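You operate a simulated robot arm through the tools that you are given. There is no shell and no other tool. Be economical: measure what you need, move in short steps, check, and stop when the job is done.

Carry out the task below with a simulated two-armed robot. There is one attempt and no reset: what you move stays moved.

Task
Put the blue microphone on the top of the grey bench away on the top of the long table. Take the black coil from the top of the grey bench and put it on the open shelf of the steel cabinet. Press the white mute key to switch it off. Put the green memory card on the top of the blue cabinet. Put the orange tape on the top of the plug bench. Put the strap roll on the low shelf of the plug bench. Take the red spool and put it on top of the brown small carton on the top of the teal table. Put the belt pack labelled "A" from the top of the long bench on top of the green cable spool and the belt pack marked "B" on the top of the grey mat. Put the yellow microphone on the top of the long bench away on the top of the long table. Take the small black coil and put it on the top of the studio desk. The order is free. Set down upright: belt pack.

Only the result counts: the job must be done as asked and must still hold three seconds after the hand-in. Knocking over, shifting, dropping, spilling or breaking anything else fails it.

Robot
Two 7-joint arms with three-finger grippers on one trunk, on a base that drives. Base frame: it is fixed to the floor where the robot stands at the start and does not move with it; the origin is under the middle of the robot, x ahead of it, y to its left, z up; the surface under the hand at the start is at about z = 740. Lengths are in mm, angles in degrees, forces in N, time in s.
The left shoulder is at the start at [70, 146, 1113], the right one opposite. With the tool pointing down near the work surface each hand reaches from about 260 to 680 mm from the robot's upright axis, wherever it stands, measured 20 degrees to its own side. Places, roughly: belt pack [-3000, -5250, 1000]; black coil [500, -250, 750]; blue microphone (5x18x5 cm) [600, 0, 800]; green cable spool [-3000, -5250, 750]; green memory card (4x1x5 cm) [-1800, -5400, 800]; low shelf of the plug bench [600, -4100, 300]; open shelf of the steel cabinet [-600, 1700, 300]; orange tape (6x6x2 cm) [-2800, -3100, 800]; red spool (6x6x4 cm) [-1200, -3100, 700]; small black coil (5x5x3 cm) [-3400, -5200, 900]; small carton [-1250, -3750, 750]; strap roll (4x4x3 cm) [-2900, -3200, 700]; top of the blue cabinet (25x21 cm) [-1180, -3500, 880]; top of the grey mat (16x15 cm) [-700, -5140, 740]; top of the long table [-1200, 1200, 800]; top of the plug bench [600, -4100, 800]; top of the studio desk [-1300, -5400, 700]; white mute key [-1200, -5200, 800]; yellow microphone (5x18x5 cm) [-3400, -5400, 900]. Payload 2.2 kg a hand.
The TCP of each hand is the grasp point between the finger pads, 28 mm short of the fingertips. In the tool frame z runs along the fingers and y along their closing line. Largest opening 102 mm; the body of the gripper starts 71 mm behind the TCP.
Orientation is that of the tool frame in the base frame, as [roll, pitch, yaw] about the fixed x, y, z axes, in that order (R = Rz(yaw) Ry(pitch) Rx(roll)). With the fingers straight down and closing along the base's y, the tool's x points along the base's -x, its y along +y and its z along -z.

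Tools
- The arms move only by the tool move_arm. It takes "left_plan", "right_plan" or both (then of equal length, played together; a hand with none holds still); each is a list of rows, each a list of 3 entries, a list of its own where there are three numbers: the shift along the base's x, y, z in mm, then the turn, a rotation vector about the base's x, y, z in degrees, then the opening, from 0 (shut) to 1 (fully open). In form: [[[x, y, z], [rx, ry, rz], claw], ...]. A call has 1 to 20 rows; each row shifts and turns the commanded pose from where the row before left it. Rows are played at 5 a second. More than 50 mm and 8.6 degrees between two rows, or a gripper value outside its range, and nothing of the call is played. Where a pose cannot be reached the arm comes as near as it can. A force on the tool above 40 N (or 10 N above the force at the start of the call, whichever is more), or a blocked arm, ends the call early, and 0.2 s more pass. The fingers move at their own pace and stop on an object; they squeeze with about 31 N. The grip force told is the motor's: it shows also when the fingers shut on nothing. Time passes only in rows, and 0.2 s behind the last, so rows that do not move let the fingers close. It gives the time, the measured TCP pose, the force on the tool (base axes), the opening and the grip force at its end, in the units of the frame above (readings bear some noise), with the torque about the TCP (base axes, N m) and any sound that the robot's microphone picked up.
- Cameras (640 x 400 px; columns grow to the right, rows downward): "scene" is now at [145.2, -25.9, 1348.2]; the picture's right is [-0.33, -0.94, 0.00], its down [-0.59, 0.21, -0.78] and it looks along [0.74, -0.26, -0.62] (base axes); focal length 272 px, centre (320, 200). "left" rides on the left gripper at [72, 38, -86] in its tool frame; the picture's right is [-0.47, 0.89, 0.00], its down [-0.60, -0.32, -0.73] and it looks along [-0.65, -0.34, 0.68] (tool axes); focal length 256 px, centre (320, 200). "right" rides on the right gripper at [69, 44, -86] in its tool frame; the picture's right is [-0.53, 0.85, 0.00], its down [-0.58, -0.36, -0.73] and it looks along [-0.62, -0.39, 0.68] (tool axes); focal length 256 px, centre (320, 200). There is no depth. A picture from a camera that has moved, and an enlarged one, comes with that camera's place and axes in the base frame and with its lens. The place of the scene camera against the robot may be out by one fixed shift of up to 25 mm in any direction.
- snapshot(camera): a new picture of that camera. It takes no simulated time.
- raise_lower(by): slides the trunk up (or, below 0, down) by that many mm; the arms and the scene camera ride with it, the base frame stays. It gives what a move gives, with no picture.
- roll_base(legs): drives the robot by 1 to 6 legs, each [ahead, left, turn to the left] in mm, mm and degrees, along the robot's own axes; the way and the turn of a leg run together, so that a leg with both is an arc; at most 1500 mm and 180 degrees a leg. The arms and the cameras ride along, it lands a little off, and it stops where it bumps. It gives what a move gives.
- turn_head(pan, tilt): turns the head with the scene camera to pan (to the left, within 86 degrees either way) and tilt (down, from -29 to 69), counted from straight ahead of the robot. It gives what a move gives.
- zoom(camera, box): a new picture of the part [left, top, right, bottom] of that camera's present view, enlarged. It takes no simulated time.
- close_job(): hands the job in; it is judged then, once.

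Go step by step. Nothing tells you exact positions but the pictures and the camera data: compare them with the known pose of the tool, close in by small moves and look again before you grip or let go. The budget is 535 turns and 328 pictures, counting those below and the enlarged ones. Unless the task says otherwise, let go and move clear before handing in.

The tools are called after "Request:" as name(argument=value, ...) on one line, values as JSON. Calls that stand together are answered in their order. move_arm: Moves the arms, as the interface text tells. Its arguments: {"type":"object","properties":{"left_plan":{"type":"array","items":{"type":"array"}},"right_plan":{"type":"array","items":{"type":"array"}}},"required":[]} The other tools are called the same way: raise_lower (by) slides the trunk up or down; roll_base (legs) drives the base; turn_head (pan, tilt) turns the head that bears the scene camera; snapshot (camera) takes a picture; zoom (camera, box) takes an enlarged picture of a part of a camera's view; close_job () hands the job in.

At the start:

```text
time: 0.0
left_tcp_pos: [588.4, 69.4, 1014.9]
left_orientation: [180.0, 0.0, -180.0]
left_contact_force: [0.1, -0.5, 0.1]
left_ft_torque: [-0.01, -0.04, 0.01]
left_finger_gap: 101.8
left_gripper_force: 0.2
right_tcp_pos: [370.9, -299.8, 1045.8]
right_orientation: [179.9, 0.0, 180.0]
right_contact_force: [-0.4, 0.2, -0.4]
right_ft_torque: [-0.01, -0.01, 0.04]
right_finger_gap: 101.9
right_gripper_force: 0.0
trunk travel left (down, up): [-650.0, 290.0]
robot x, y, heading: [-0.3, 2.7, -0.0]
head pan, tilt: [-19.5, 38.4]
```

scene: 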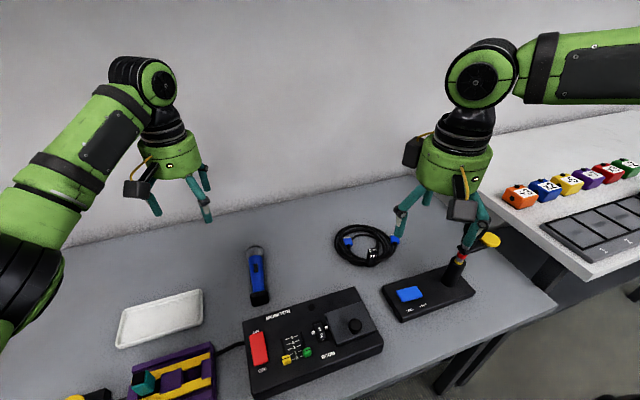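
right: 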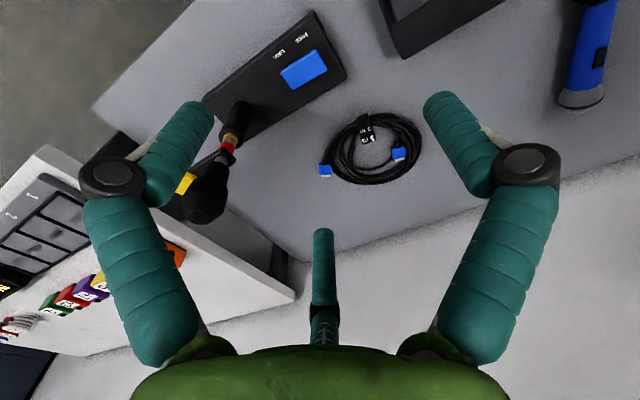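
left: 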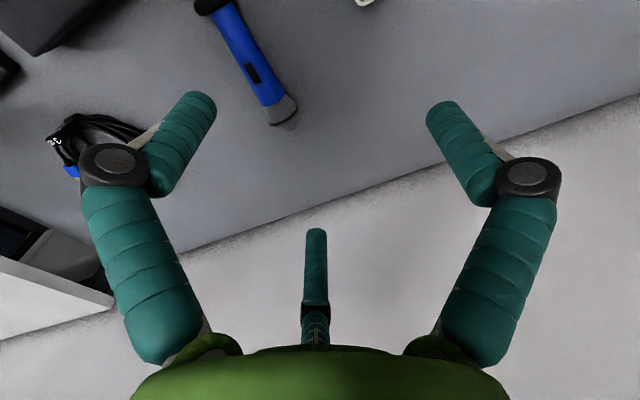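

I can see the grey bench ahead, with the blue microphone lying along x near (590,-23) and the black coil near (585,-326). I'll bring both hands above them and look again.

Request:
move_arm(left_plan=[[[0, -30, -35], [0, 0, 0], 1], [[0, -30, -35], [0, 0, 0], 1], [[0, -32, -35], [0, 0, 0], 1], [[0, 0, -35], [0, 0, 0], 1]], right_plan=[[[35, 0, -40], [0, 0, 0], 1], [[35, 0, -40], [0, 0, 0], 1], [[35, 0, -40], [0, 0, 0], 1], [[35, 0, -40], [0, 0, 0], 1]])

Request:
snapshot(camera="left")

Request:
snapshot(camera="right")

Request:
snapshot(camera="scene")

```text
refused: row 1 steps farther than a row can; nothing moved
```

```text
324 pictures are left
camera left: at [516.5, 107.4, 1100.5], right [0.46, 0.89, 0.0], down [0.6, -0.32, 0.73], along [0.65, -0.34, -0.68], focal length 256 px, centre (320, 200)
```

left: 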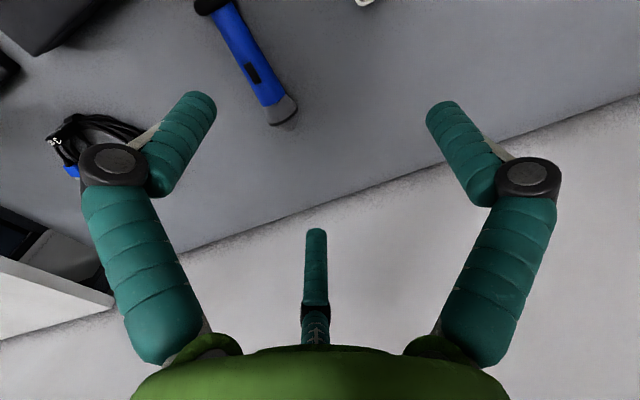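

```text
323 pictures are left
camera right: at [303.0, -256.0, 1132.3], right [0.54, 0.84, 0.0], down [0.58, -0.37, 0.73], along [0.62, -0.39, -0.68], focal length 256 px, centre (320, 200)
```

right: 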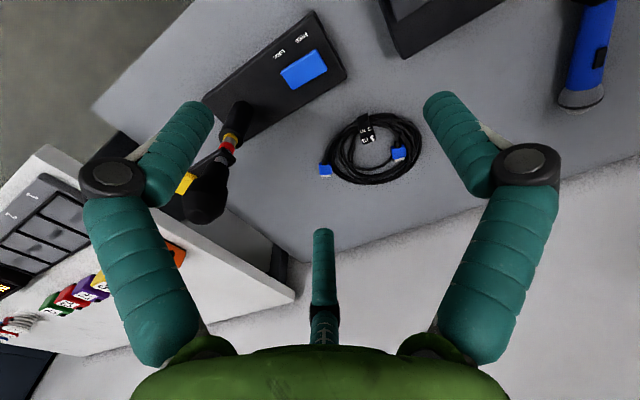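

```text
322 pictures are left
camera scene: at [145.2, -25.9, 1348.2], right [-0.33, -0.94, 0.0], down [-0.59, 0.21, -0.78], along [0.74, -0.26, -0.62], focal length 272 px, centre (320, 200)
```

scene: 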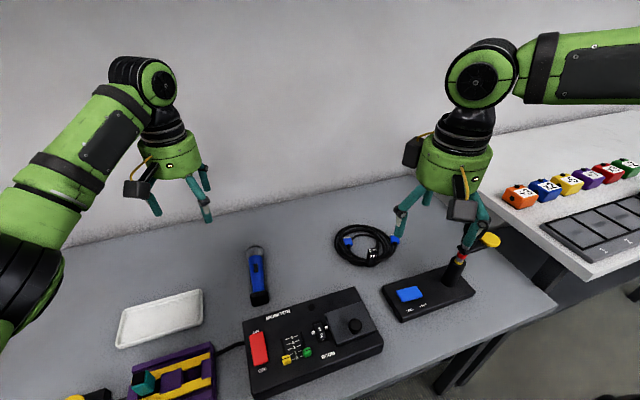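

The step was too long, so nothing moved. I'm retrying with shorter rows.

Request:
move_arm(left_plan=[[[0, -25, -35], [0, 0, 0], 1], [[0, -25, -35], [0, 0, 0], 1], [[0, -25, -35], [0, 0, 0], 1], [[0, -17, -35], [0, 0, 0], 1]], right_plan=[[[30, 0, -38], [0, 0, 0], 1], [[30, 0, -38], [0, 0, 0], 1], [[30, 0, -38], [0, 0, 0], 1], [[30, 0, -38], [0, 0, 0], 1]])

```text
time: 1.0
left_tcp_pos: [591.0, -23.4, 874.0]
left_orientation: [180.0, -0.2, -179.9]
left_contact_force: [0.6, 0.4, 0.0]
left_ft_torque: [0.01, 0.04, 0.0]
left_finger_gap: 101.9
left_gripper_force: 0.0
right_tcp_pos: [493.4, -300.7, 889.0]
right_orientation: [179.7, -0.1, -180.0]
right_contact_force: [-0.9, 0.3, 0.3]
right_ft_torque: [0.01, 0.03, 0.01]
right_finger_gap: 101.9
right_gripper_force: 0.1
trunk travel left (down, up): [-650.0, 290.0]
robot x, y, heading: [3.4, -4.6, 0.1]
head pan, tilt: [-19.5, 38.4]
```

Request:
snapshot(camera="left")

Request:
snapshot(camera="right")

```text
321 pictures are left
camera left: at [519.5, 14.6, 959.4], right [0.46, 0.89, 0.0], down [0.61, -0.32, 0.73], along [0.65, -0.34, -0.68], focal length 256 px, centre (320, 200)
```

left: 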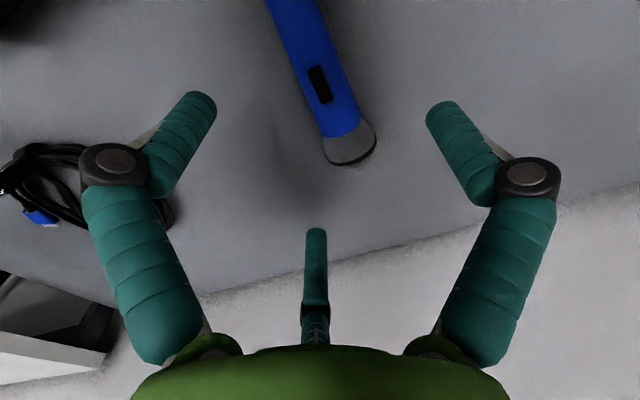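

```text
320 pictures are left
camera right: at [424.7, -257.3, 977.2], right [0.53, 0.84, 0.0], down [0.58, -0.37, 0.73], along [0.62, -0.39, -0.68], focal length 256 px, centre (320, 200)
```

right: 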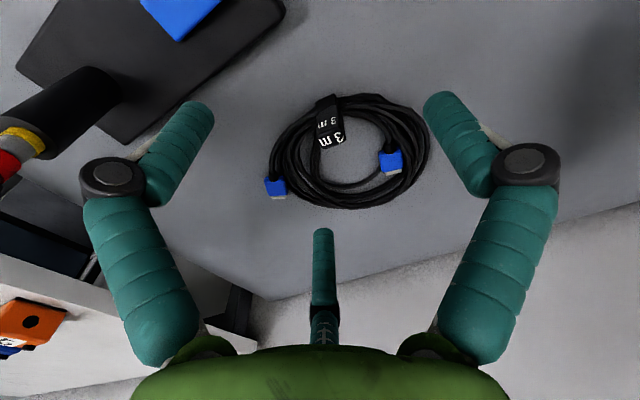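

The microphone axis is at y≈-24 and runs along x, so the left hand can go straight down on it. The coil ring is centred near (590,-323); I'll turn the right hand so that one finger enters the ring near its (531,-350) side.

Request:
move_arm(left_plan=[[[-4, 0, -30], [0, 0, 0], 1], [[-4, 0, -30], [0, 0, 0], 1], [[-4, 0, -25], [0, 0, 0], 1], [[0, 0, -14], [0, 0, 0], 1], [[0, 0, 0], [0, 0, 0], 0], [[0, 0, 0], [0, 0, 0], 0], [[0, 0, 0], [0, 0, 0], 0], [[0, 0, 0], [0, 0, 0], 0], [[0, 0, 20], [0, 0, 0], 0], [[0, 0, 20], [0, 0, 0], 0]], right_plan=[[[4, -5, -3], [0, 0, -7], 1], [[4, -5, -3], [0, 0, -7], 1], [[4, -5, -3], [0, 0, -7], 1], [[4, -5, -3], [0, 0, -7], 1], [[4, -5, -3], [0, 0, -7], 1], [[4, -5, -3], [0, 0, -7], 1], [[4, -5, -3], [0, 0, -7], 1], [[4, -5, -3], [0, 0, -7], 1], [[3, -5, -3], [0, 0, -7], 1], [[3, -5, -3], [0, 0, -5], 1]])

Request:
snapshot(camera="left")

Request:
snapshot(camera="right")

```text
time: 3.2
left_tcp_pos: [577.6, -21.7, 814.3]
left_orientation: [179.9, -0.1, -179.9]
left_contact_force: [0.1, 1.0, -3.0]
left_ft_torque: [0.0, 0.07, -0.02]
left_finger_gap: 48.1
left_gripper_force: 31.1
right_tcp_pos: [528.7, -350.3, 863.1]
right_orientation: [-180.0, 0.0, 111.8]
right_contact_force: [0.1, -0.3, -0.1]
right_ft_torque: [0.02, -0.03, 0.01]
right_finger_gap: 102.1
right_gripper_force: 0.0
trunk travel left (down, up): [-650.0, 290.0]
robot x, y, heading: [-1.0, 0.0, 0.0]
head pan, tilt: [-19.5, 38.4]
```

```text
319 pictures are left
camera left: at [504.6, 15.4, 900.9], right [0.46, 0.89, 0.0], down [0.61, -0.32, 0.73], along [0.65, -0.34, -0.68], focal length 256 px, centre (320, 200)
```

left: 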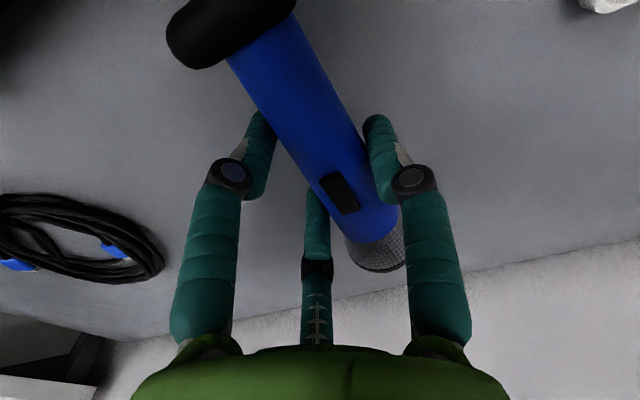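

```text
318 pictures are left
camera right: at [544.6, -269.7, 949.9], right [0.98, -0.18, 0.0], down [-0.12, -0.67, 0.73], along [-0.13, -0.72, -0.68], focal length 256 px, centre (320, 200)
```

right: 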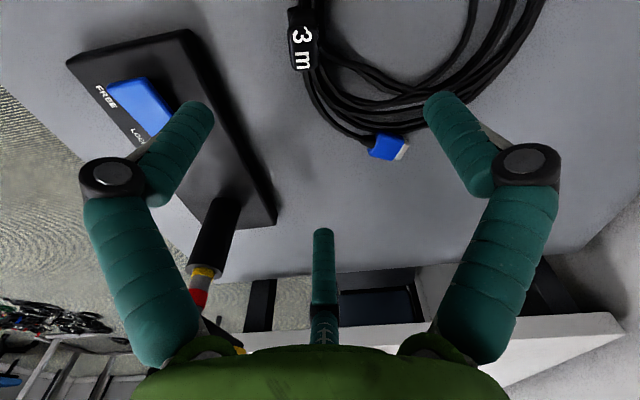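

The microphone is held. I'm checking the right hand's alignment over the coil bundle before going down.

Request:
zoom(camera="right", box=[220, 0, 480, 170])

```text
2.35 times, centred on (350, 85) of right
camera zoom: at [544.6, -269.7, 949.9], right [0.98, -0.18, 0.0], down [-0.12, -0.67, 0.73], along [-0.13, -0.72, -0.68], focal length 602 px, centre (249, 471)
```

zoom: 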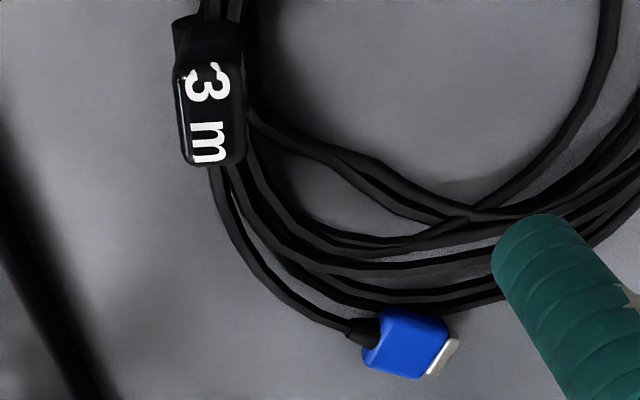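

The grip point just below the tag is right under the tool, so I'm going down, closing and lifting.

Request:
move_arm(right_plan=[[[2, 4, -40], [0, 0, 0], 0.95], [[0, 0, -35], [0, 0, 0], 0.95], [[0, 0, -16], [0, 0, 0], 0.95], [[0, 0, 0], [0, 0, 0], 0], [[0, 0, 0], [0, 0, 0], 0], [[0, 0, 0], [0, 0, 0], 0], [[0, 0, 0], [0, 0, 0], 0], [[0, 0, 30], [0, 0, 0], 0], [[0, 0, 40], [0, 0, 0], 0], [[0, 0, 40], [0, 0, 0], 0]], left_plan=[[[0, 0, 20], [0, 0, 0], 0], [[0, 0, 20], [0, 0, 0], 0], [[0, 0, 20], [0, 0, 0], 0], [[0, 0, 0], [0, 0, 0], 0], [[0, 0, 0], [0, 0, 0], 0], [[0, 0, 0], [0, 0, 0], 0], [[0, 0, 0], [0, 0, 0], 0], [[0, 0, 0], [0, 0, 0], 0], [[0, 0, 0], [0, 0, 0], 0], [[0, 0, 0], [0, 0, 0], 0]])

Request:
snapshot(camera="right")

Request:
snapshot(camera="scene")

```text
time: 5.4
left_tcp_pos: [576.1, -22.9, 874.6]
left_orientation: [-180.0, 0.0, -179.8]
left_contact_force: [-0.2, -0.1, -2.9]
left_ft_torque: [-0.01, 0.02, 0.05]
left_finger_gap: 47.9
left_gripper_force: 30.9
right_tcp_pos: [518.1, -348.1, 894.7]
right_orientation: [-180.0, -0.1, 112.0]
right_contact_force: [-0.8, -0.6, 0.1]
right_ft_torque: [-0.01, -0.02, -0.01]
right_finger_gap: 2.1
right_gripper_force: 30.9
right hand out of reach, approached as far as the arm can: row 2, 3
trunk travel left (down, up): [-650.0, 290.0]
robot x, y, heading: [2.5, 1.5, 0.1]
head pan, tilt: [-19.5, 38.4]
```

```text
316 pictures are left
camera right: at [534.2, -267.7, 981.1], right [0.98, -0.18, 0.0], down [-0.12, -0.67, 0.73], along [-0.13, -0.72, -0.68], focal length 256 px, centre (320, 200)
```

right: 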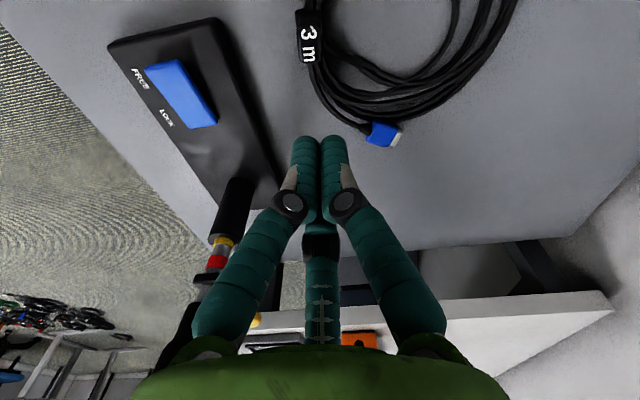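

```text
315 pictures are left
camera scene: at [145.4, -26.1, 1348.0], right [-0.33, -0.94, 0.0], down [-0.59, 0.21, -0.78], along [0.74, -0.26, -0.62], focal length 272 px, centre (320, 200)
```

scene: 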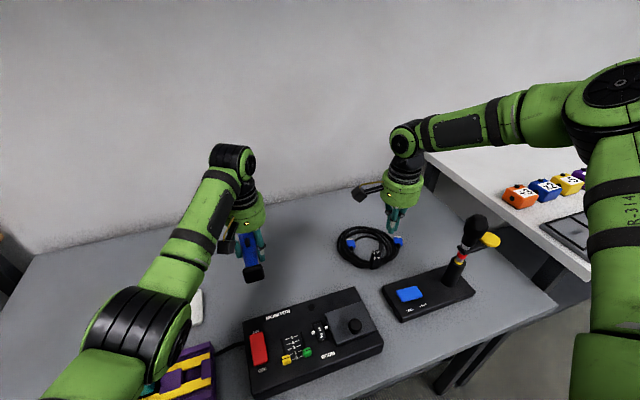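

The right hand ran out of reach, so I'm lowering the trunk. First I'm raising the hands in preparation.

Request:
move_arm(left_plan=[[[0, 0, 40], [0, 0, 0], 0], [[0, 0, 40], [0, 0, 0], 0], [[0, 0, 40], [0, 0, 0], 0]], right_plan=[[[5, 0, 40], [0, 0, 0], 0.95], [[6, 0, 40], [0, 0, 0], 0.95], [[0, 0, 20], [0, 0, 0], 0.95]])

Request:
raise_lower(by=-150)

Request:
snapshot(camera="right")

```text
time: 6.2
left_tcp_pos: [575.7, -23.2, 995.7]
left_orientation: [-179.9, 0.1, -179.8]
left_contact_force: [-0.6, -0.5, -2.5]
left_ft_torque: [-0.07, 0.02, 0.01]
left_finger_gap: 47.9
left_gripper_force: 30.6
right_tcp_pos: [528.3, -347.5, 995.7]
right_orientation: [179.9, 0.0, 111.9]
right_contact_force: [0.3, -0.2, -0.3]
right_ft_torque: [0.01, -0.03, -0.03]
right_finger_gap: 97.0
right_gripper_force: 0.1
trunk travel left (down, up): [-650.0, 290.0]
robot x, y, heading: [-0.0, -1.2, 0.1]
head pan, tilt: [-19.5, 38.4]
```

```text
time: 8.0
left_tcp_pos: [575.7, -22.5, 844.2]
left_orientation: [-180.0, 0.0, -180.0]
left_contact_force: [-0.6, -0.1, -2.2]
left_ft_torque: [-0.01, 0.06, 0.04]
left_finger_gap: 47.8
left_gripper_force: 30.7
right_tcp_pos: [529.4, -348.0, 844.5]
right_orientation: [179.9, 0.1, 111.9]
right_contact_force: [0.3, 0.4, 0.6]
right_ft_torque: [0.0, 0.01, -0.03]
right_finger_gap: 97.1
right_gripper_force: 0.0
trunk travel left (down, up): [-500.0, 440.0]
robot x, y, heading: [-2.1, 2.1, 0.1]
head pan, tilt: [-19.5, 38.4]
```

```text
314 pictures are left
camera right: at [545.3, -266.6, 932.0], right [0.98, -0.18, 0.0], down [-0.12, -0.67, 0.73], along [-0.13, -0.72, -0.68], focal length 256 px, centre (320, 200)
```

right: 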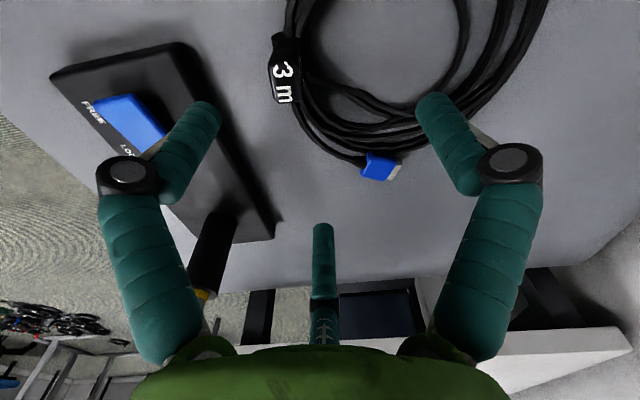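

The bundle lies under the tool point, so I'm going down 72 mm to grip it.

Request:
move_arm(right_plan=[[[1, 0, -40], [0, 0, 0], 0.95], [[0, 0, -32], [0, 0, 0], 0.95], [[0, 0, 0], [0, 0, 0], 0], [[0, 0, 0], [0, 0, 0], 0], [[0, 0, 0], [0, 0, 0], 0], [[0, 0, 0], [0, 0, 0], 0], [[0, 0, 30], [0, 0, 0], 0], [[0, 0, 40], [0, 0, 0], 0], [[0, 0, 40], [0, 0, 0], 0]])

Request:
snapshot(camera="right")

Request:
snapshot(camera="scene")

```text
time: 9.9
left_tcp_pos: [575.1, -21.8, 844.7]
left_orientation: [-179.9, 0.0, -180.0]
left_contact_force: [0.0, 0.8, -2.4]
left_ft_torque: [-0.03, 0.05, 0.03]
left_finger_gap: 47.9
left_gripper_force: 30.3
right_tcp_pos: [531.4, -348.2, 884.3]
right_orientation: [-179.9, -0.1, 112.0]
right_contact_force: [0.5, -0.1, -1.5]
right_ft_torque: [-0.06, 0.12, 0.0]
right_finger_gap: 29.4
right_gripper_force: 30.7
trunk travel left (down, up): [-500.0, 440.0]
robot x, y, heading: [-0.8, 0.4, -0.2]
head pan, tilt: [-19.5, 38.4]
```

```text
313 pictures are left
camera right: at [546.3, -266.5, 969.6], right [0.98, -0.18, 0.0], down [-0.12, -0.67, 0.73], along [-0.13, -0.72, -0.68], focal length 256 px, centre (320, 200)
```

right: 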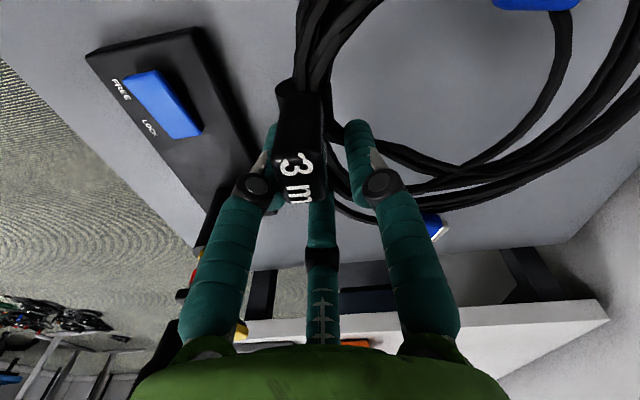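

```text
312 pictures are left
camera scene: at [145.4, -25.5, 1198.1], right [-0.33, -0.94, 0.0], down [-0.59, 0.21, -0.78], along [0.74, -0.26, -0.62], focal length 272 px, centre (320, 200)
```

scene: 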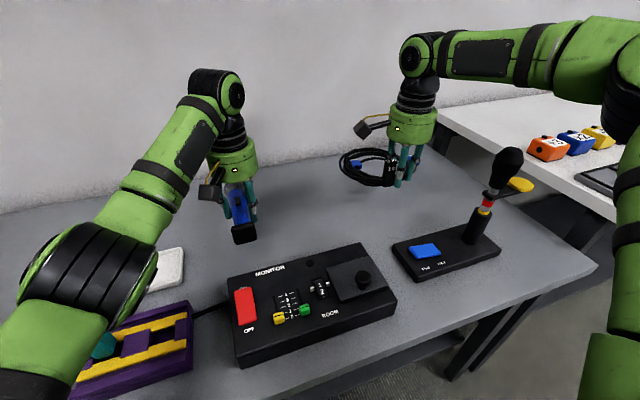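

Both objects are held. I'm raising the trunk, pulling the arms in and looking around to the left.

Request:
raise_lower(by=200)

Request:
move_arm(left_plan=[[[-40, 15, 0], [0, 0, 0], 0], [[-40, 15, 0], [0, 0, 0], 0], [[-40, 15, 0], [0, 0, 0], 0], [[-40, 15, 0], [0, 0, 0], 0], [[-30, 15, 0], [0, 0, 0], 0]], right_plan=[[[-35, 10, 0], [0, 0, 0], 0], [[-35, 10, 0], [0, 0, 0], 0], [[-35, 10, 0], [0, 0, 0], 0], [[-35, 10, 0], [0, 0, 0], 0], [[-20, 10, 0], [0, 0, 0], 0]])

Request:
turn_head(pan=80, tilt=25)

Request:
snapshot(camera="scene")

```text
time: 12.1
left_tcp_pos: [576.8, -23.4, 1043.9]
left_orientation: [180.0, -0.1, -179.9]
left_contact_force: [0.2, -0.2, -2.6]
left_ft_torque: [-0.02, 0.06, 0.04]
left_finger_gap: 47.8
left_gripper_force: 31.4
right_tcp_pos: [530.3, -348.2, 1083.5]
right_orientation: [-180.0, 0.0, 111.9]
right_contact_force: [0.0, 0.2, -2.3]
right_ft_torque: [-0.05, 0.14, 0.01]
right_finger_gap: 29.2
right_gripper_force: 31.4
trunk travel left (down, up): [-700.0, 240.0]
robot x, y, heading: [-2.3, 2.1, -0.1]
head pan, tilt: [-19.5, 38.4]
```

```text
time: 13.3
left_tcp_pos: [383.9, 53.8, 1044.9]
left_orientation: [179.9, 0.0, -179.8]
left_contact_force: [-0.5, -0.1, -3.2]
left_ft_torque: [-0.05, 0.01, -0.04]
left_finger_gap: 47.9
left_gripper_force: 30.9
right_tcp_pos: [368.7, -296.6, 1083.1]
right_orientation: [179.9, 0.1, 112.0]
right_contact_force: [0.3, 1.6, -2.3]
right_ft_torque: [-0.07, 0.14, -0.04]
right_finger_gap: 29.3
right_gripper_force: 30.8
trunk travel left (down, up): [-700.0, 240.0]
robot x, y, heading: [3.0, -0.8, 0.1]
head pan, tilt: [-19.5, 38.4]
```

```text
time: 15.1
left_tcp_pos: [386.3, 51.1, 1045.2]
left_orientation: [-180.0, 0.0, -180.0]
left_contact_force: [-0.6, -0.1, -1.9]
left_ft_torque: [0.01, 0.04, 0.01]
left_finger_gap: 48.0
left_gripper_force: 30.8
right_tcp_pos: [370.8, -298.5, 1082.7]
right_orientation: [-180.0, 0.0, 112.0]
right_contact_force: [-0.6, 0.3, -2.6]
right_ft_torque: [-0.05, 0.12, -0.04]
right_finger_gap: 29.6
right_gripper_force: 31.2
trunk travel left (down, up): [-700.0, 240.0]
robot x, y, heading: [0.4, 2.2, -0.3]
head pan, tilt: [80.0, 25.0]
```

```text
311 pictures are left
camera scene: at [80.9, 93.4, 1419.1], right [0.98, -0.17, 0.0], down [-0.07, -0.42, -0.91], along [0.16, 0.89, -0.42], focal length 272 px, centre (320, 200)
```

scene: 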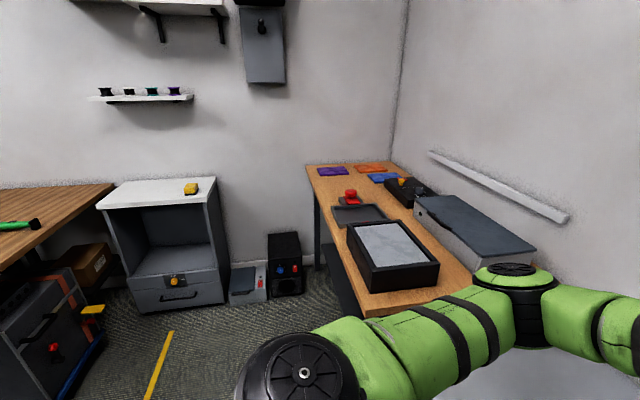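

I can see the steel cabinet with its open shelf, and the long table is at the left edge. I'm backing off, turning left 90° and looking again.

Request:
roll_base(legs=[[-250, 0, 0], [0, 0, 90]])

Request:
turn_head(pan=40, tilt=20)

Request:
snapshot(camera="scene")

Request:
turn_head(pan=0, tilt=30)

Request:
snapshot(camera="scene")

```text
time: 20.7
left_tcp_pos: [-305.8, 384.8, 1044.7]
left_orientation: [-180.0, 0.1, -89.4]
left_contact_force: [0.6, 0.8, -2.9]
left_ft_torque: [-0.08, 0.01, 0.0]
left_finger_gap: 47.9
left_gripper_force: 30.7
right_tcp_pos: [44.9, 375.2, 1082.4]
right_orientation: [180.0, 0.0, -157.5]
right_contact_force: [0.3, -0.7, -2.9]
right_ft_torque: [-0.14, -0.05, 0.01]
right_finger_gap: 29.1
right_gripper_force: 30.8
trunk travel left (down, up): [-700.0, 240.0]
robot x, y, heading: [-245.7, 0.6, 91.0]
head pan, tilt: [80.0, 25.0]
```

```text
time: 21.8
left_tcp_pos: [-305.2, 383.9, 1045.4]
left_orientation: [-179.9, 0.0, -89.2]
left_contact_force: [-0.1, -0.8, -2.6]
left_ft_torque: [-0.05, -0.02, 0.02]
left_finger_gap: 47.8
left_gripper_force: 31.4
right_tcp_pos: [45.0, 373.9, 1082.6]
right_orientation: [-180.0, 0.0, -157.4]
right_contact_force: [0.4, 0.0, -2.4]
right_ft_torque: [-0.15, -0.06, 0.0]
right_finger_gap: 29.1
right_gripper_force: 30.4
trunk travel left (down, up): [-700.0, 240.0]
robot x, y, heading: [-247.6, 0.4, 90.9]
head pan, tilt: [40.0, 20.0]
```

```text
310 pictures are left
camera scene: at [-295.3, 123.7, 1427.1], right [0.76, 0.65, 0.0], down [0.22, -0.26, -0.94], along [-0.61, 0.71, -0.34], focal length 272 px, centre (320, 200)
```

scene: 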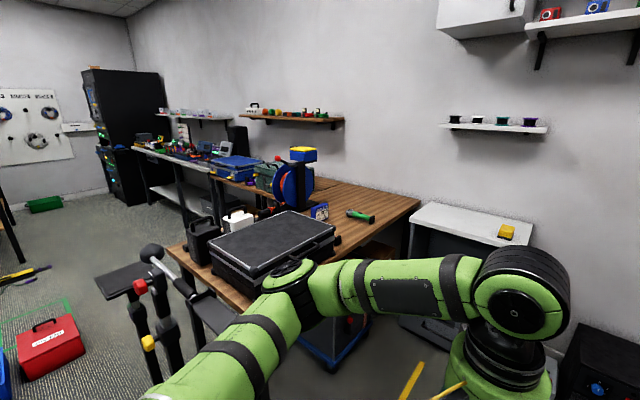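

```text
time: 22.9
left_tcp_pos: [-304.8, 385.2, 1047.3]
left_orientation: [180.0, 0.1, -89.3]
left_contact_force: [0.0, -0.3, -2.4]
left_ft_torque: [-0.11, 0.01, -0.03]
left_finger_gap: 47.7
left_gripper_force: 30.7
right_tcp_pos: [45.6, 373.4, 1082.7]
right_orientation: [-179.9, 0.0, -157.4]
right_contact_force: [-0.6, 0.7, -2.7]
right_ft_torque: [-0.15, -0.07, 0.02]
right_finger_gap: 29.0
right_gripper_force: 30.4
trunk travel left (down, up): [-700.0, 240.0]
robot x, y, heading: [-244.6, -0.4, 90.8]
head pan, tilt: [0.0, 30.0]
```

```text
309 pictures are left
camera scene: at [-235.7, 143.5, 1411.1], right [1.0, 0.01, 0.0], down [0.01, -0.5, -0.87], along [-0.01, 0.87, -0.5], focal length 272 px, centre (320, 200)
```

scene: 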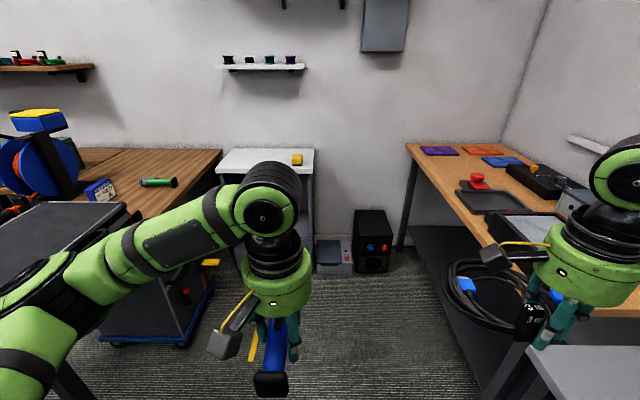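

The long table runs along y, with its right edge near x≈-890 and a green microphone near (-1066,1370). I'll stand at about (-480,1130) facing -x.

Request:
roll_base(legs=[[600, 220, 0], [0, 0, 89], [0, -530, 0]])

Request:
turn_head(pan=10, tilt=40)

Request:
snapshot(camera="scene")

Request:
snapshot(camera="left")

```text
time: 32.9
left_tcp_pos: [-855.9, 1079.8, 1046.5]
left_orientation: [179.9, -0.1, -0.6]
left_contact_force: [0.0, -0.4, -3.1]
left_ft_torque: [0.01, -0.03, 0.0]
left_finger_gap: 47.8
left_gripper_force: 31.3
right_tcp_pos: [-837.4, 1432.2, 1082.5]
right_orientation: [179.9, 0.0, -68.5]
right_contact_force: [-0.2, -0.3, -2.2]
right_ft_torque: [0.01, -0.17, -0.03]
right_finger_gap: 29.1
right_gripper_force: 30.7
trunk travel left (down, up): [-700.0, 240.0]
robot x, y, heading: [-467.5, 1131.9, 179.3]
head pan, tilt: [0.0, 30.0]
```

```text
time: 33.6
left_tcp_pos: [-855.2, 1082.3, 1046.0]
left_orientation: [179.9, -0.1, -0.5]
left_contact_force: [0.4, 0.8, -2.7]
left_ft_torque: [0.0, -0.06, -0.01]
left_finger_gap: 47.7
left_gripper_force: 31.1
right_tcp_pos: [-836.4, 1431.1, 1081.5]
right_orientation: [-180.0, 0.0, -68.7]
right_contact_force: [-0.2, -0.9, -2.2]
right_ft_torque: [0.06, -0.14, -0.02]
right_finger_gap: 29.0
right_gripper_force: 31.2
trunk travel left (down, up): [-700.0, 240.0]
robot x, y, heading: [-470.3, 1130.3, 179.4]
head pan, tilt: [10.0, 40.0]
```

```text
308 pictures are left
camera scene: at [-589.3, 1119.7, 1395.8], right [-0.16, 0.99, 0.0], down [0.63, 0.1, -0.77], along [-0.76, -0.13, -0.64], focal length 272 px, centre (320, 200)
```

scene: 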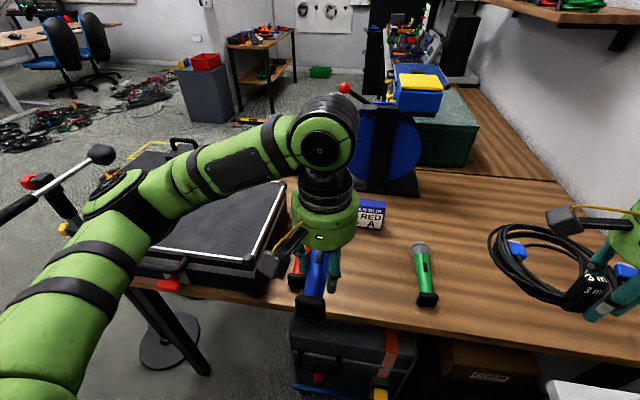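

```text
307 pictures are left
camera left: at [-783.2, 1043.4, 1131.8], right [-0.47, -0.88, 0.0], down [-0.6, 0.32, 0.73], along [-0.64, 0.34, -0.68], focal length 256 px, centre (320, 200)
```

left: 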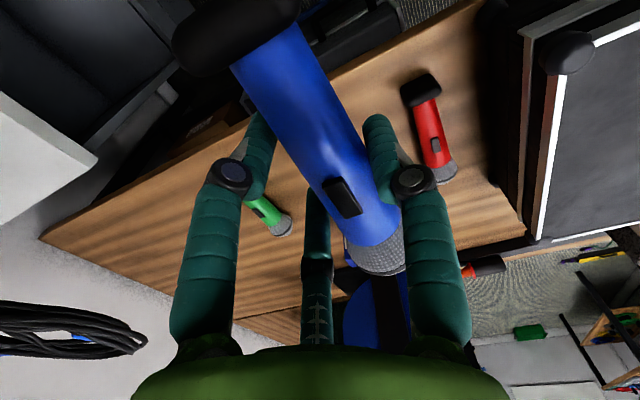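

The table holds a red microphone near (-1027,998) and a green one near (-1110,1305), with free space between them. I'm moving the blue one above (-1015,1155).

Request:
move_arm(left_plan=[[[-32, 15, -20], [0, 0, 0], 0], [[-32, 15, -25], [0, 0, 0], 0], [[-32, 15, -30], [0, 0, 0], 0], [[-32, 15, -30], [0, 0, 0], 0], [[-32, 14, -30], [0, 0, 0], 0]])

Request:
snapshot(camera="left")

Request:
snapshot(camera="scene")

```text
time: 34.9
left_tcp_pos: [-1016.9, 1157.1, 908.7]
left_orientation: [180.0, 0.0, -0.6]
left_contact_force: [-0.8, -0.6, -3.1]
left_ft_torque: [0.03, -0.08, -0.01]
left_finger_gap: 48.0
left_gripper_force: 30.9
right_tcp_pos: [-836.4, 1431.8, 1081.3]
right_orientation: [179.9, -0.1, -68.6]
right_contact_force: [-0.7, -0.2, -2.3]
right_ft_torque: [0.08, -0.18, 0.01]
right_finger_gap: 29.2
right_gripper_force: 31.0
trunk travel left (down, up): [-700.0, 240.0]
robot x, y, heading: [-470.5, 1133.3, 179.4]
head pan, tilt: [10.0, 40.0]
```

```text
306 pictures are left
camera left: at [-944.8, 1118.9, 995.5], right [-0.47, -0.88, 0.0], down [-0.6, 0.32, 0.73], along [-0.64, 0.35, -0.68], focal length 256 px, centre (320, 200)
```

left: 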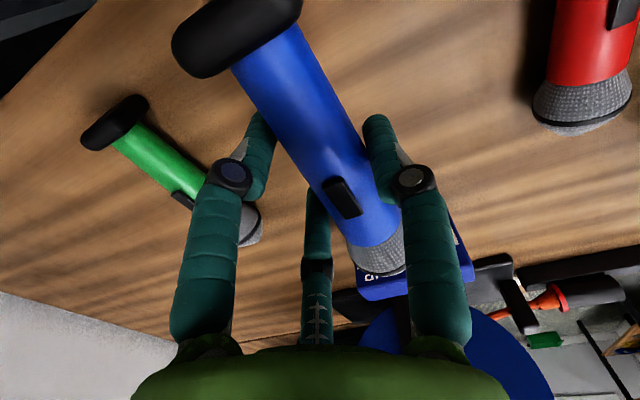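

```text
305 pictures are left
camera scene: at [-590.6, 1120.9, 1395.6], right [-0.16, 0.99, 0.0], down [0.64, 0.1, -0.77], along [-0.75, -0.13, -0.64], focal length 272 px, centre (320, 200)
```

scene: 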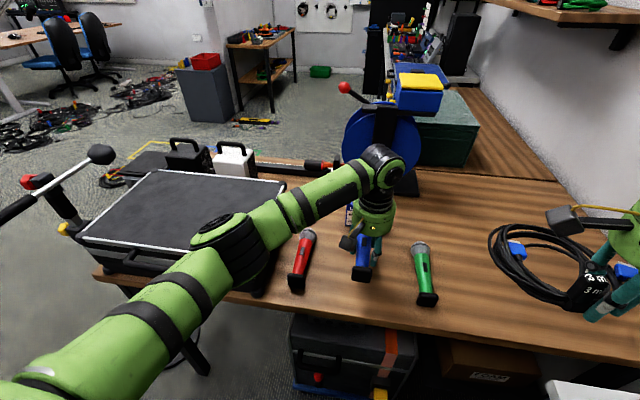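

The table surface should be at z≈790–800, which puts the release at a TCP of about 828. I'm going down near it and then in small steps, watching the force.

Request:
move_arm(left_plan=[[[0, 0, -30], [0, 0, 0], 0], [[0, 0, -30], [0, 0, 0], 0], [[0, 0, -8], [0, 0, 0], 0], [[0, 0, -3], [0, 0, 0], 0], [[0, 0, -3], [0, 0, 0], 0]])

Request:
zoom(camera="scene", box=[260, 200, 460, 325])

```text
time: 36.0
left_tcp_pos: [-1014.7, 1155.9, 836.2]
left_orientation: [-180.0, -0.1, -0.6]
left_contact_force: [0.0, -0.2, -2.5]
left_ft_torque: [0.05, -0.06, -0.01]
left_finger_gap: 47.9
left_gripper_force: 31.3
right_tcp_pos: [-836.3, 1431.1, 1083.1]
right_orientation: [180.0, 0.0, -68.6]
right_contact_force: [-0.3, 0.4, -1.8]
right_ft_torque: [0.08, -0.14, 0.0]
right_finger_gap: 29.1
right_gripper_force: 31.2
trunk travel left (down, up): [-700.0, 240.0]
robot x, y, heading: [-470.5, 1132.5, 179.5]
head pan, tilt: [10.0, 40.0]
```

```text
3.20 times, centred on (360, 262) of scene
camera zoom: at [-589.4, 1119.5, 1395.7], right [-0.16, 0.99, 0.0], down [0.63, 0.11, -0.77], along [-0.76, -0.13, -0.64], focal length 870 px, centre (192, 0)
```

zoom: 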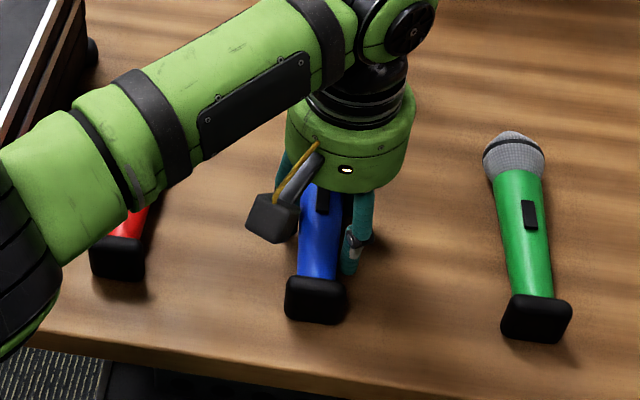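

I'm still a few millimetres clear, so I'm stepping further down.

Request:
move_arm(left_plan=[[[0, 0, -3], [0, 0, 0], 0], [[0, 0, -3], [0, 0, 0], 0]])

Request:
move_arm(left_plan=[[[0, 0, -3], [0, 0, 0], 0]])

Request:
move_arm(left_plan=[[[0, 0, -2], [0, 0, 0], 0]])

```text
time: 36.6
left_tcp_pos: [-1015.3, 1154.5, 834.2]
left_orientation: [-179.9, 0.4, -0.4]
left_contact_force: [-2.7, -2.0, 18.8]
left_ft_torque: [-0.29, -0.9, -0.04]
left_finger_gap: 47.9
left_gripper_force: 31.5
right_tcp_pos: [-834.9, 1430.9, 1084.3]
right_orientation: [179.8, 0.1, -68.6]
right_contact_force: [0.4, 0.0, -2.5]
right_ft_torque: [0.03, -0.11, 0.02]
right_finger_gap: 29.1
right_gripper_force: 30.9
trunk travel left (down, up): [-700.0, 240.0]
robot x, y, heading: [-473.0, 1131.3, 179.3]
head pan, tilt: [10.0, 40.0]
```

```text
time: 37.0
left_tcp_pos: [-1014.2, 1155.3, 832.5]
left_orientation: [-179.8, 0.6, -0.6]
left_contact_force: [-2.6, -2.3, 30.6]
left_ft_torque: [-0.26, 0.15, -0.01]
left_finger_gap: 48.4
left_gripper_force: 31.1
right_tcp_pos: [-833.2, 1430.6, 1084.4]
right_orientation: [179.8, 0.0, -68.7]
right_contact_force: [-0.2, -0.6, -2.1]
right_ft_torque: [0.05, -0.13, 0.03]
right_finger_gap: 29.1
right_gripper_force: 31.7
trunk travel left (down, up): [-700.0, 240.0]
robot x, y, heading: [-467.7, 1128.5, 179.3]
head pan, tilt: [10.0, 40.0]
```

```text
time: 37.5
left_tcp_pos: [-1014.7, 1155.7, 829.6]
left_orientation: [-179.9, 0.4, -0.5]
left_contact_force: [-4.8, -1.6, 28.3]
left_ft_torque: [-0.24, 0.11, -0.04]
left_finger_gap: 48.4
left_gripper_force: 30.8
right_tcp_pos: [-834.5, 1430.7, 1084.2]
right_orientation: [179.8, 0.1, -68.6]
right_contact_force: [-0.6, -0.1, -2.3]
right_ft_torque: [0.06, -0.15, -0.01]
right_finger_gap: 29.2
right_gripper_force: 30.9
trunk travel left (down, up): [-700.0, 240.0]
robot x, y, heading: [-469.4, 1123.1, 179.5]
head pan, tilt: [10.0, 40.0]
```

Contact is made at about 20–30 N, so I'm opening and rising.

Request:
move_arm(left_plan=[[[0, 0, 1], [0, 0, 0], 0.5], [[0, 0, 0], [0, 0, 0], 1], [[0, 0, 0], [0, 0, 0], 1], [[0, 0, 30], [0, 0, 0], 1], [[0, 0, 40], [0, 0, 0], 1], [[0, 0, 40], [0, 0, 0], 1], [[0, 0, 40], [0, 0, 0], 1], [[0, 0, 40], [0, 0, 0], 1]])

Request:
snapshot(camera="scene")

```text
time: 39.2
left_tcp_pos: [-1013.5, 1156.1, 1018.2]
left_orientation: [179.9, 0.0, -0.5]
left_contact_force: [0.4, 0.7, 0.2]
left_ft_torque: [-0.04, 0.0, -0.01]
left_finger_gap: 102.1
left_gripper_force: 0.0
right_tcp_pos: [-835.4, 1430.9, 1082.6]
right_orientation: [180.0, 0.0, -68.6]
right_contact_force: [0.5, 0.2, -1.7]
right_ft_torque: [0.06, -0.12, 0.02]
right_finger_gap: 29.1
right_gripper_force: 31.0
trunk travel left (down, up): [-700.0, 240.0]
robot x, y, heading: [-467.8, 1131.6, 179.4]
head pan, tilt: [10.0, 40.0]
```

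```text
303 pictures are left
camera scene: at [-588.0, 1119.5, 1395.8], right [-0.16, 0.99, 0.0], down [0.63, 0.11, -0.77], along [-0.76, -0.13, -0.64], focal length 272 px, centre (320, 200)
```

scene: 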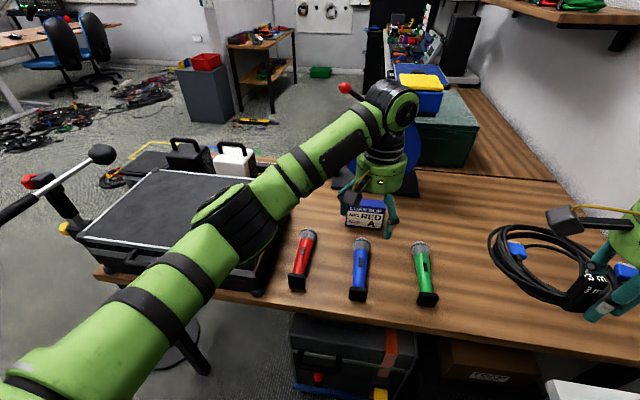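

The blue microphone stands in the row. I'm reading the card next to it in case it matters.

Request:
zoom(camera="scene", box=[320, 180, 420, 242])

Request:
move_arm(left_plan=[[[40, -10, 20], [0, 0, 0], 1], [[40, -10, 20], [0, 0, 0], 1], [[40, -10, 0], [0, 0, 0], 1], [[40, -10, 0], [0, 0, 0], 1]])

Request:
roll_base(legs=[[0, 250, 0], [0, 0, -90]])

Request:
turn_head(pan=0, tilt=40)

Request:
snapshot(camera="scene")

```text
6.40 times, centred on (370, 211) of scene
camera zoom: at [-588.0, 1119.5, 1395.8], right [-0.16, 0.99, 0.0], down [0.63, 0.11, -0.77], along [-0.76, -0.13, -0.64], focal length 1741 px, centre (0, 130)
```

zoom: 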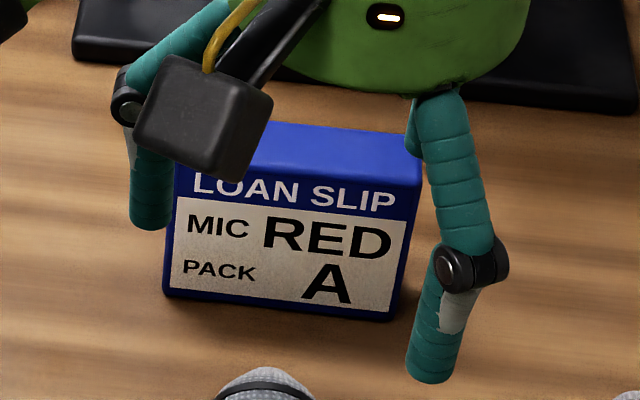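

```text
time: 40.2
left_tcp_pos: [-852.6, 1112.2, 1056.8]
left_orientation: [179.9, 0.0, -0.4]
left_contact_force: [1.0, 0.2, -0.2]
left_ft_torque: [0.02, 0.01, 0.0]
left_finger_gap: 102.0
left_gripper_force: 0.0
right_tcp_pos: [-835.6, 1429.5, 1083.0]
right_orientation: [179.9, 0.1, -68.6]
right_contact_force: [0.0, -0.1, -1.5]
right_ft_torque: [0.07, -0.12, 0.01]
right_finger_gap: 29.4
right_gripper_force: 31.1
trunk travel left (down, up): [-700.0, 240.0]
robot x, y, heading: [-466.2, 1132.0, 179.4]
head pan, tilt: [10.0, 40.0]
```

```text
time: 45.9
left_tcp_pos: [-492.3, 1265.4, 1057.1]
left_orientation: [-180.0, 0.0, -89.8]
left_contact_force: [0.6, -0.4, -1.0]
left_ft_torque: [-0.02, -0.02, -0.03]
left_finger_gap: 102.2
left_gripper_force: 0.1
right_tcp_pos: [-173.4, 1252.1, 1083.7]
right_orientation: [-179.9, 0.0, -158.0]
right_contact_force: [-0.2, 0.6, -1.7]
right_ft_torque: [-0.14, -0.05, 0.01]
right_finger_gap: 28.9
right_gripper_force: 31.3
trunk travel left (down, up): [-700.0, 240.0]
robot x, y, heading: [-470.5, 881.6, 90.6]
head pan, tilt: [10.0, 40.0]
```

```text
time: 46.6
left_tcp_pos: [-492.9, 1266.0, 1057.9]
left_orientation: [-180.0, 0.1, -89.7]
left_contact_force: [-0.3, 0.0, -1.2]
left_ft_torque: [-0.01, -0.01, 0.01]
left_finger_gap: 102.1
left_gripper_force: 0.0
right_tcp_pos: [-174.4, 1252.6, 1082.4]
right_orientation: [-179.9, 0.0, -157.9]
right_contact_force: [-0.2, 0.2, -2.3]
right_ft_torque: [-0.14, -0.12, -0.01]
right_finger_gap: 28.9
right_gripper_force: 31.2
trunk travel left (down, up): [-700.0, 240.0]
robot x, y, heading: [-471.1, 880.4, 90.5]
head pan, tilt: [0.0, 40.0]
```

```text
301 pictures are left
camera scene: at [-457.1, 1018.7, 1395.8], right [1.0, 0.0, 0.0], down [0.0, -0.64, -0.77], along [0.0, 0.77, -0.64], focal length 272 px, centre (320, 200)
```

scene: 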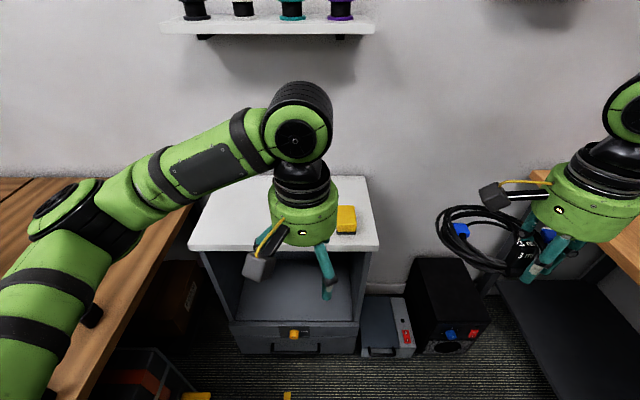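

The cabinet front is at y≈1545, its shelf at z≈300, and it spans x from -830 to -285. I'm lowering the trunk so the right hand can slide the coil in horizontally.

Request:
raise_lower(by=-600)

Request:
roll_base(legs=[[100, 100, 0]])

Request:
turn_head(pan=0, tilt=35)

Request:
snapshot(camera="scene")

Request:
snapshot(camera="right")

```text
refused: -600 is not a number from -400 to 400
```

```text
time: 47.9
left_tcp_pos: [-591.1, 1365.0, 1057.1]
left_orientation: [179.9, 0.0, -89.7]
left_contact_force: [-0.3, 0.2, 0.1]
left_ft_torque: [0.03, 0.01, 0.01]
left_finger_gap: 101.9
left_gripper_force: 0.1
right_tcp_pos: [-274.1, 1351.2, 1082.0]
right_orientation: [179.9, 0.0, -157.9]
right_contact_force: [1.0, -0.5, -2.5]
right_ft_torque: [-0.09, -0.07, -0.01]
right_finger_gap: 29.6
right_gripper_force: 31.3
trunk travel left (down, up): [-700.0, 240.0]
robot x, y, heading: [-571.6, 978.9, 90.2]
head pan, tilt: [0.0, 40.0]
```

```text
time: 48.6
left_tcp_pos: [-593.1, 1366.0, 1056.3]
left_orientation: [-180.0, 0.0, -89.8]
left_contact_force: [-0.3, -0.5, -0.5]
left_ft_torque: [-0.02, -0.01, -0.01]
left_finger_gap: 102.0
left_gripper_force: 0.1
right_tcp_pos: [-275.4, 1352.8, 1082.7]
right_orientation: [-179.9, 0.0, -157.9]
right_contact_force: [0.3, 0.2, -2.3]
right_ft_torque: [-0.19, -0.05, 0.04]
right_finger_gap: 29.0
right_gripper_force: 31.6
trunk travel left (down, up): [-700.0, 240.0]
robot x, y, heading: [-569.9, 982.4, 90.0]
head pan, tilt: [0.0, 35.0]
```

```text
300 pictures are left
camera scene: at [-558.5, 1122.3, 1403.2], right [1.0, 0.0, 0.0], down [0.0, -0.57, -0.82], along [0.0, 0.82, -0.57], focal length 272 px, centre (320, 200)
```

scene: 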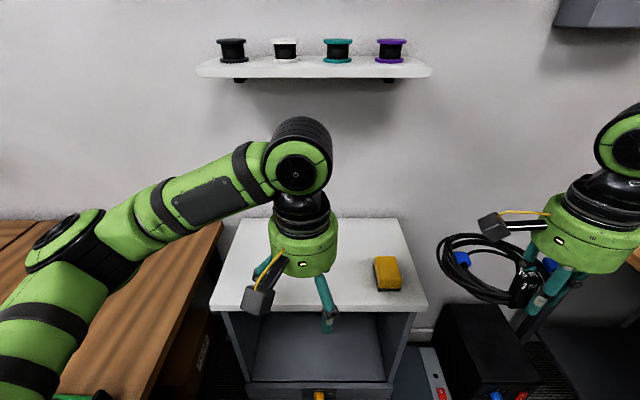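

```text
299 pictures are left
camera right: at [-354.4, 1366.7, 1169.0], right [0.18, 0.98, 0.0], down [0.67, -0.12, 0.73], along [0.72, -0.13, -0.68], focal length 256 px, centre (320, 200)
```

right: 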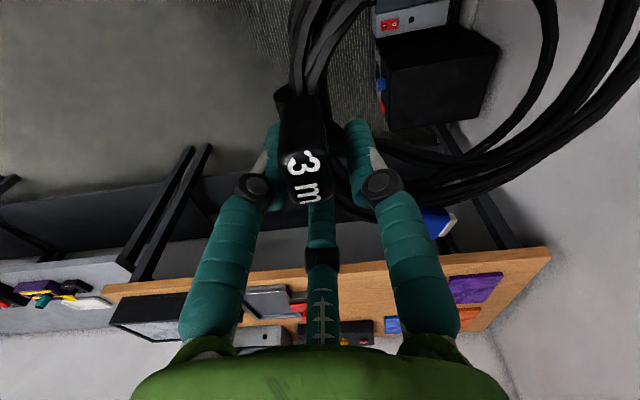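

The limit is 400 mm per call. I'm pulling the right hand back a little and lowering in two parts.

Request:
move_arm(right_plan=[[[0, -30, 0], [0, 0, 0], 0], [[0, -30, 0], [0, 0, 0], 0]], left_plan=[[[-20, -30, 0], [0, 0, 0], 1], [[-20, -30, 0], [0, 0, 0], 1]])

Request:
raise_lower(by=-300)

Request:
raise_lower(by=-300)

Request:
snapshot(camera="scene")

```text
time: 49.2
left_tcp_pos: [-633.5, 1303.3, 1058.3]
left_orientation: [180.0, 0.1, -89.9]
left_contact_force: [0.1, -0.3, -0.2]
left_ft_torque: [0.04, 0.01, 0.01]
left_finger_gap: 102.0
left_gripper_force: 0.0
right_tcp_pos: [-276.6, 1289.8, 1082.8]
right_orientation: [179.9, 0.1, -157.9]
right_contact_force: [-0.2, -0.2, -1.7]
right_ft_torque: [-0.09, -0.11, -0.01]
right_finger_gap: 29.2
right_gripper_force: 31.3
trunk travel left (down, up): [-700.0, 240.0]
robot x, y, heading: [-572.9, 981.2, 90.3]
head pan, tilt: [0.0, 35.0]
```

```text
time: 52.2
left_tcp_pos: [-630.8, 1304.8, 758.6]
left_orientation: [179.7, 0.1, -89.9]
left_contact_force: [1.1, -0.2, 0.0]
left_ft_torque: [-0.03, -0.04, 0.0]
left_finger_gap: 102.2
left_gripper_force: 0.1
right_tcp_pos: [-272.2, 1290.3, 782.0]
right_orientation: [179.7, -0.1, -158.0]
right_contact_force: [0.0, -0.4, -1.6]
right_ft_torque: [-0.12, -0.06, 0.03]
right_finger_gap: 29.2
right_gripper_force: 31.2
trunk travel left (down, up): [-400.0, 540.0]
robot x, y, heading: [-571.8, 983.5, 89.9]
head pan, tilt: [0.0, 35.0]
```

```text
time: 55.2
left_tcp_pos: [-632.9, 1305.2, 456.7]
left_orientation: [180.0, -0.1, -89.7]
left_contact_force: [-0.6, 0.1, -0.3]
left_ft_torque: [0.0, -0.02, 0.0]
left_finger_gap: 102.1
left_gripper_force: 0.0
right_tcp_pos: [-274.2, 1291.7, 483.3]
right_orientation: [180.0, 0.0, -157.9]
right_contact_force: [0.1, 0.2, -2.4]
right_ft_torque: [-0.17, -0.11, -0.03]
right_finger_gap: 29.3
right_gripper_force: 30.7
trunk travel left (down, up): [-100.0, 840.0]
robot x, y, heading: [-569.7, 981.1, 90.0]
head pan, tilt: [0.0, 35.0]
```

```text
298 pictures are left
camera scene: at [-558.3, 1121.8, 803.4], right [1.0, 0.0, 0.0], down [0.0, -0.57, -0.82], along [0.0, 0.82, -0.57], focal length 272 px, centre (320, 200)
```

scene: 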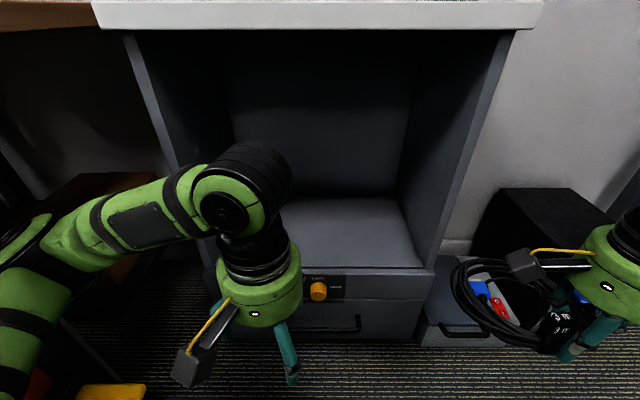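

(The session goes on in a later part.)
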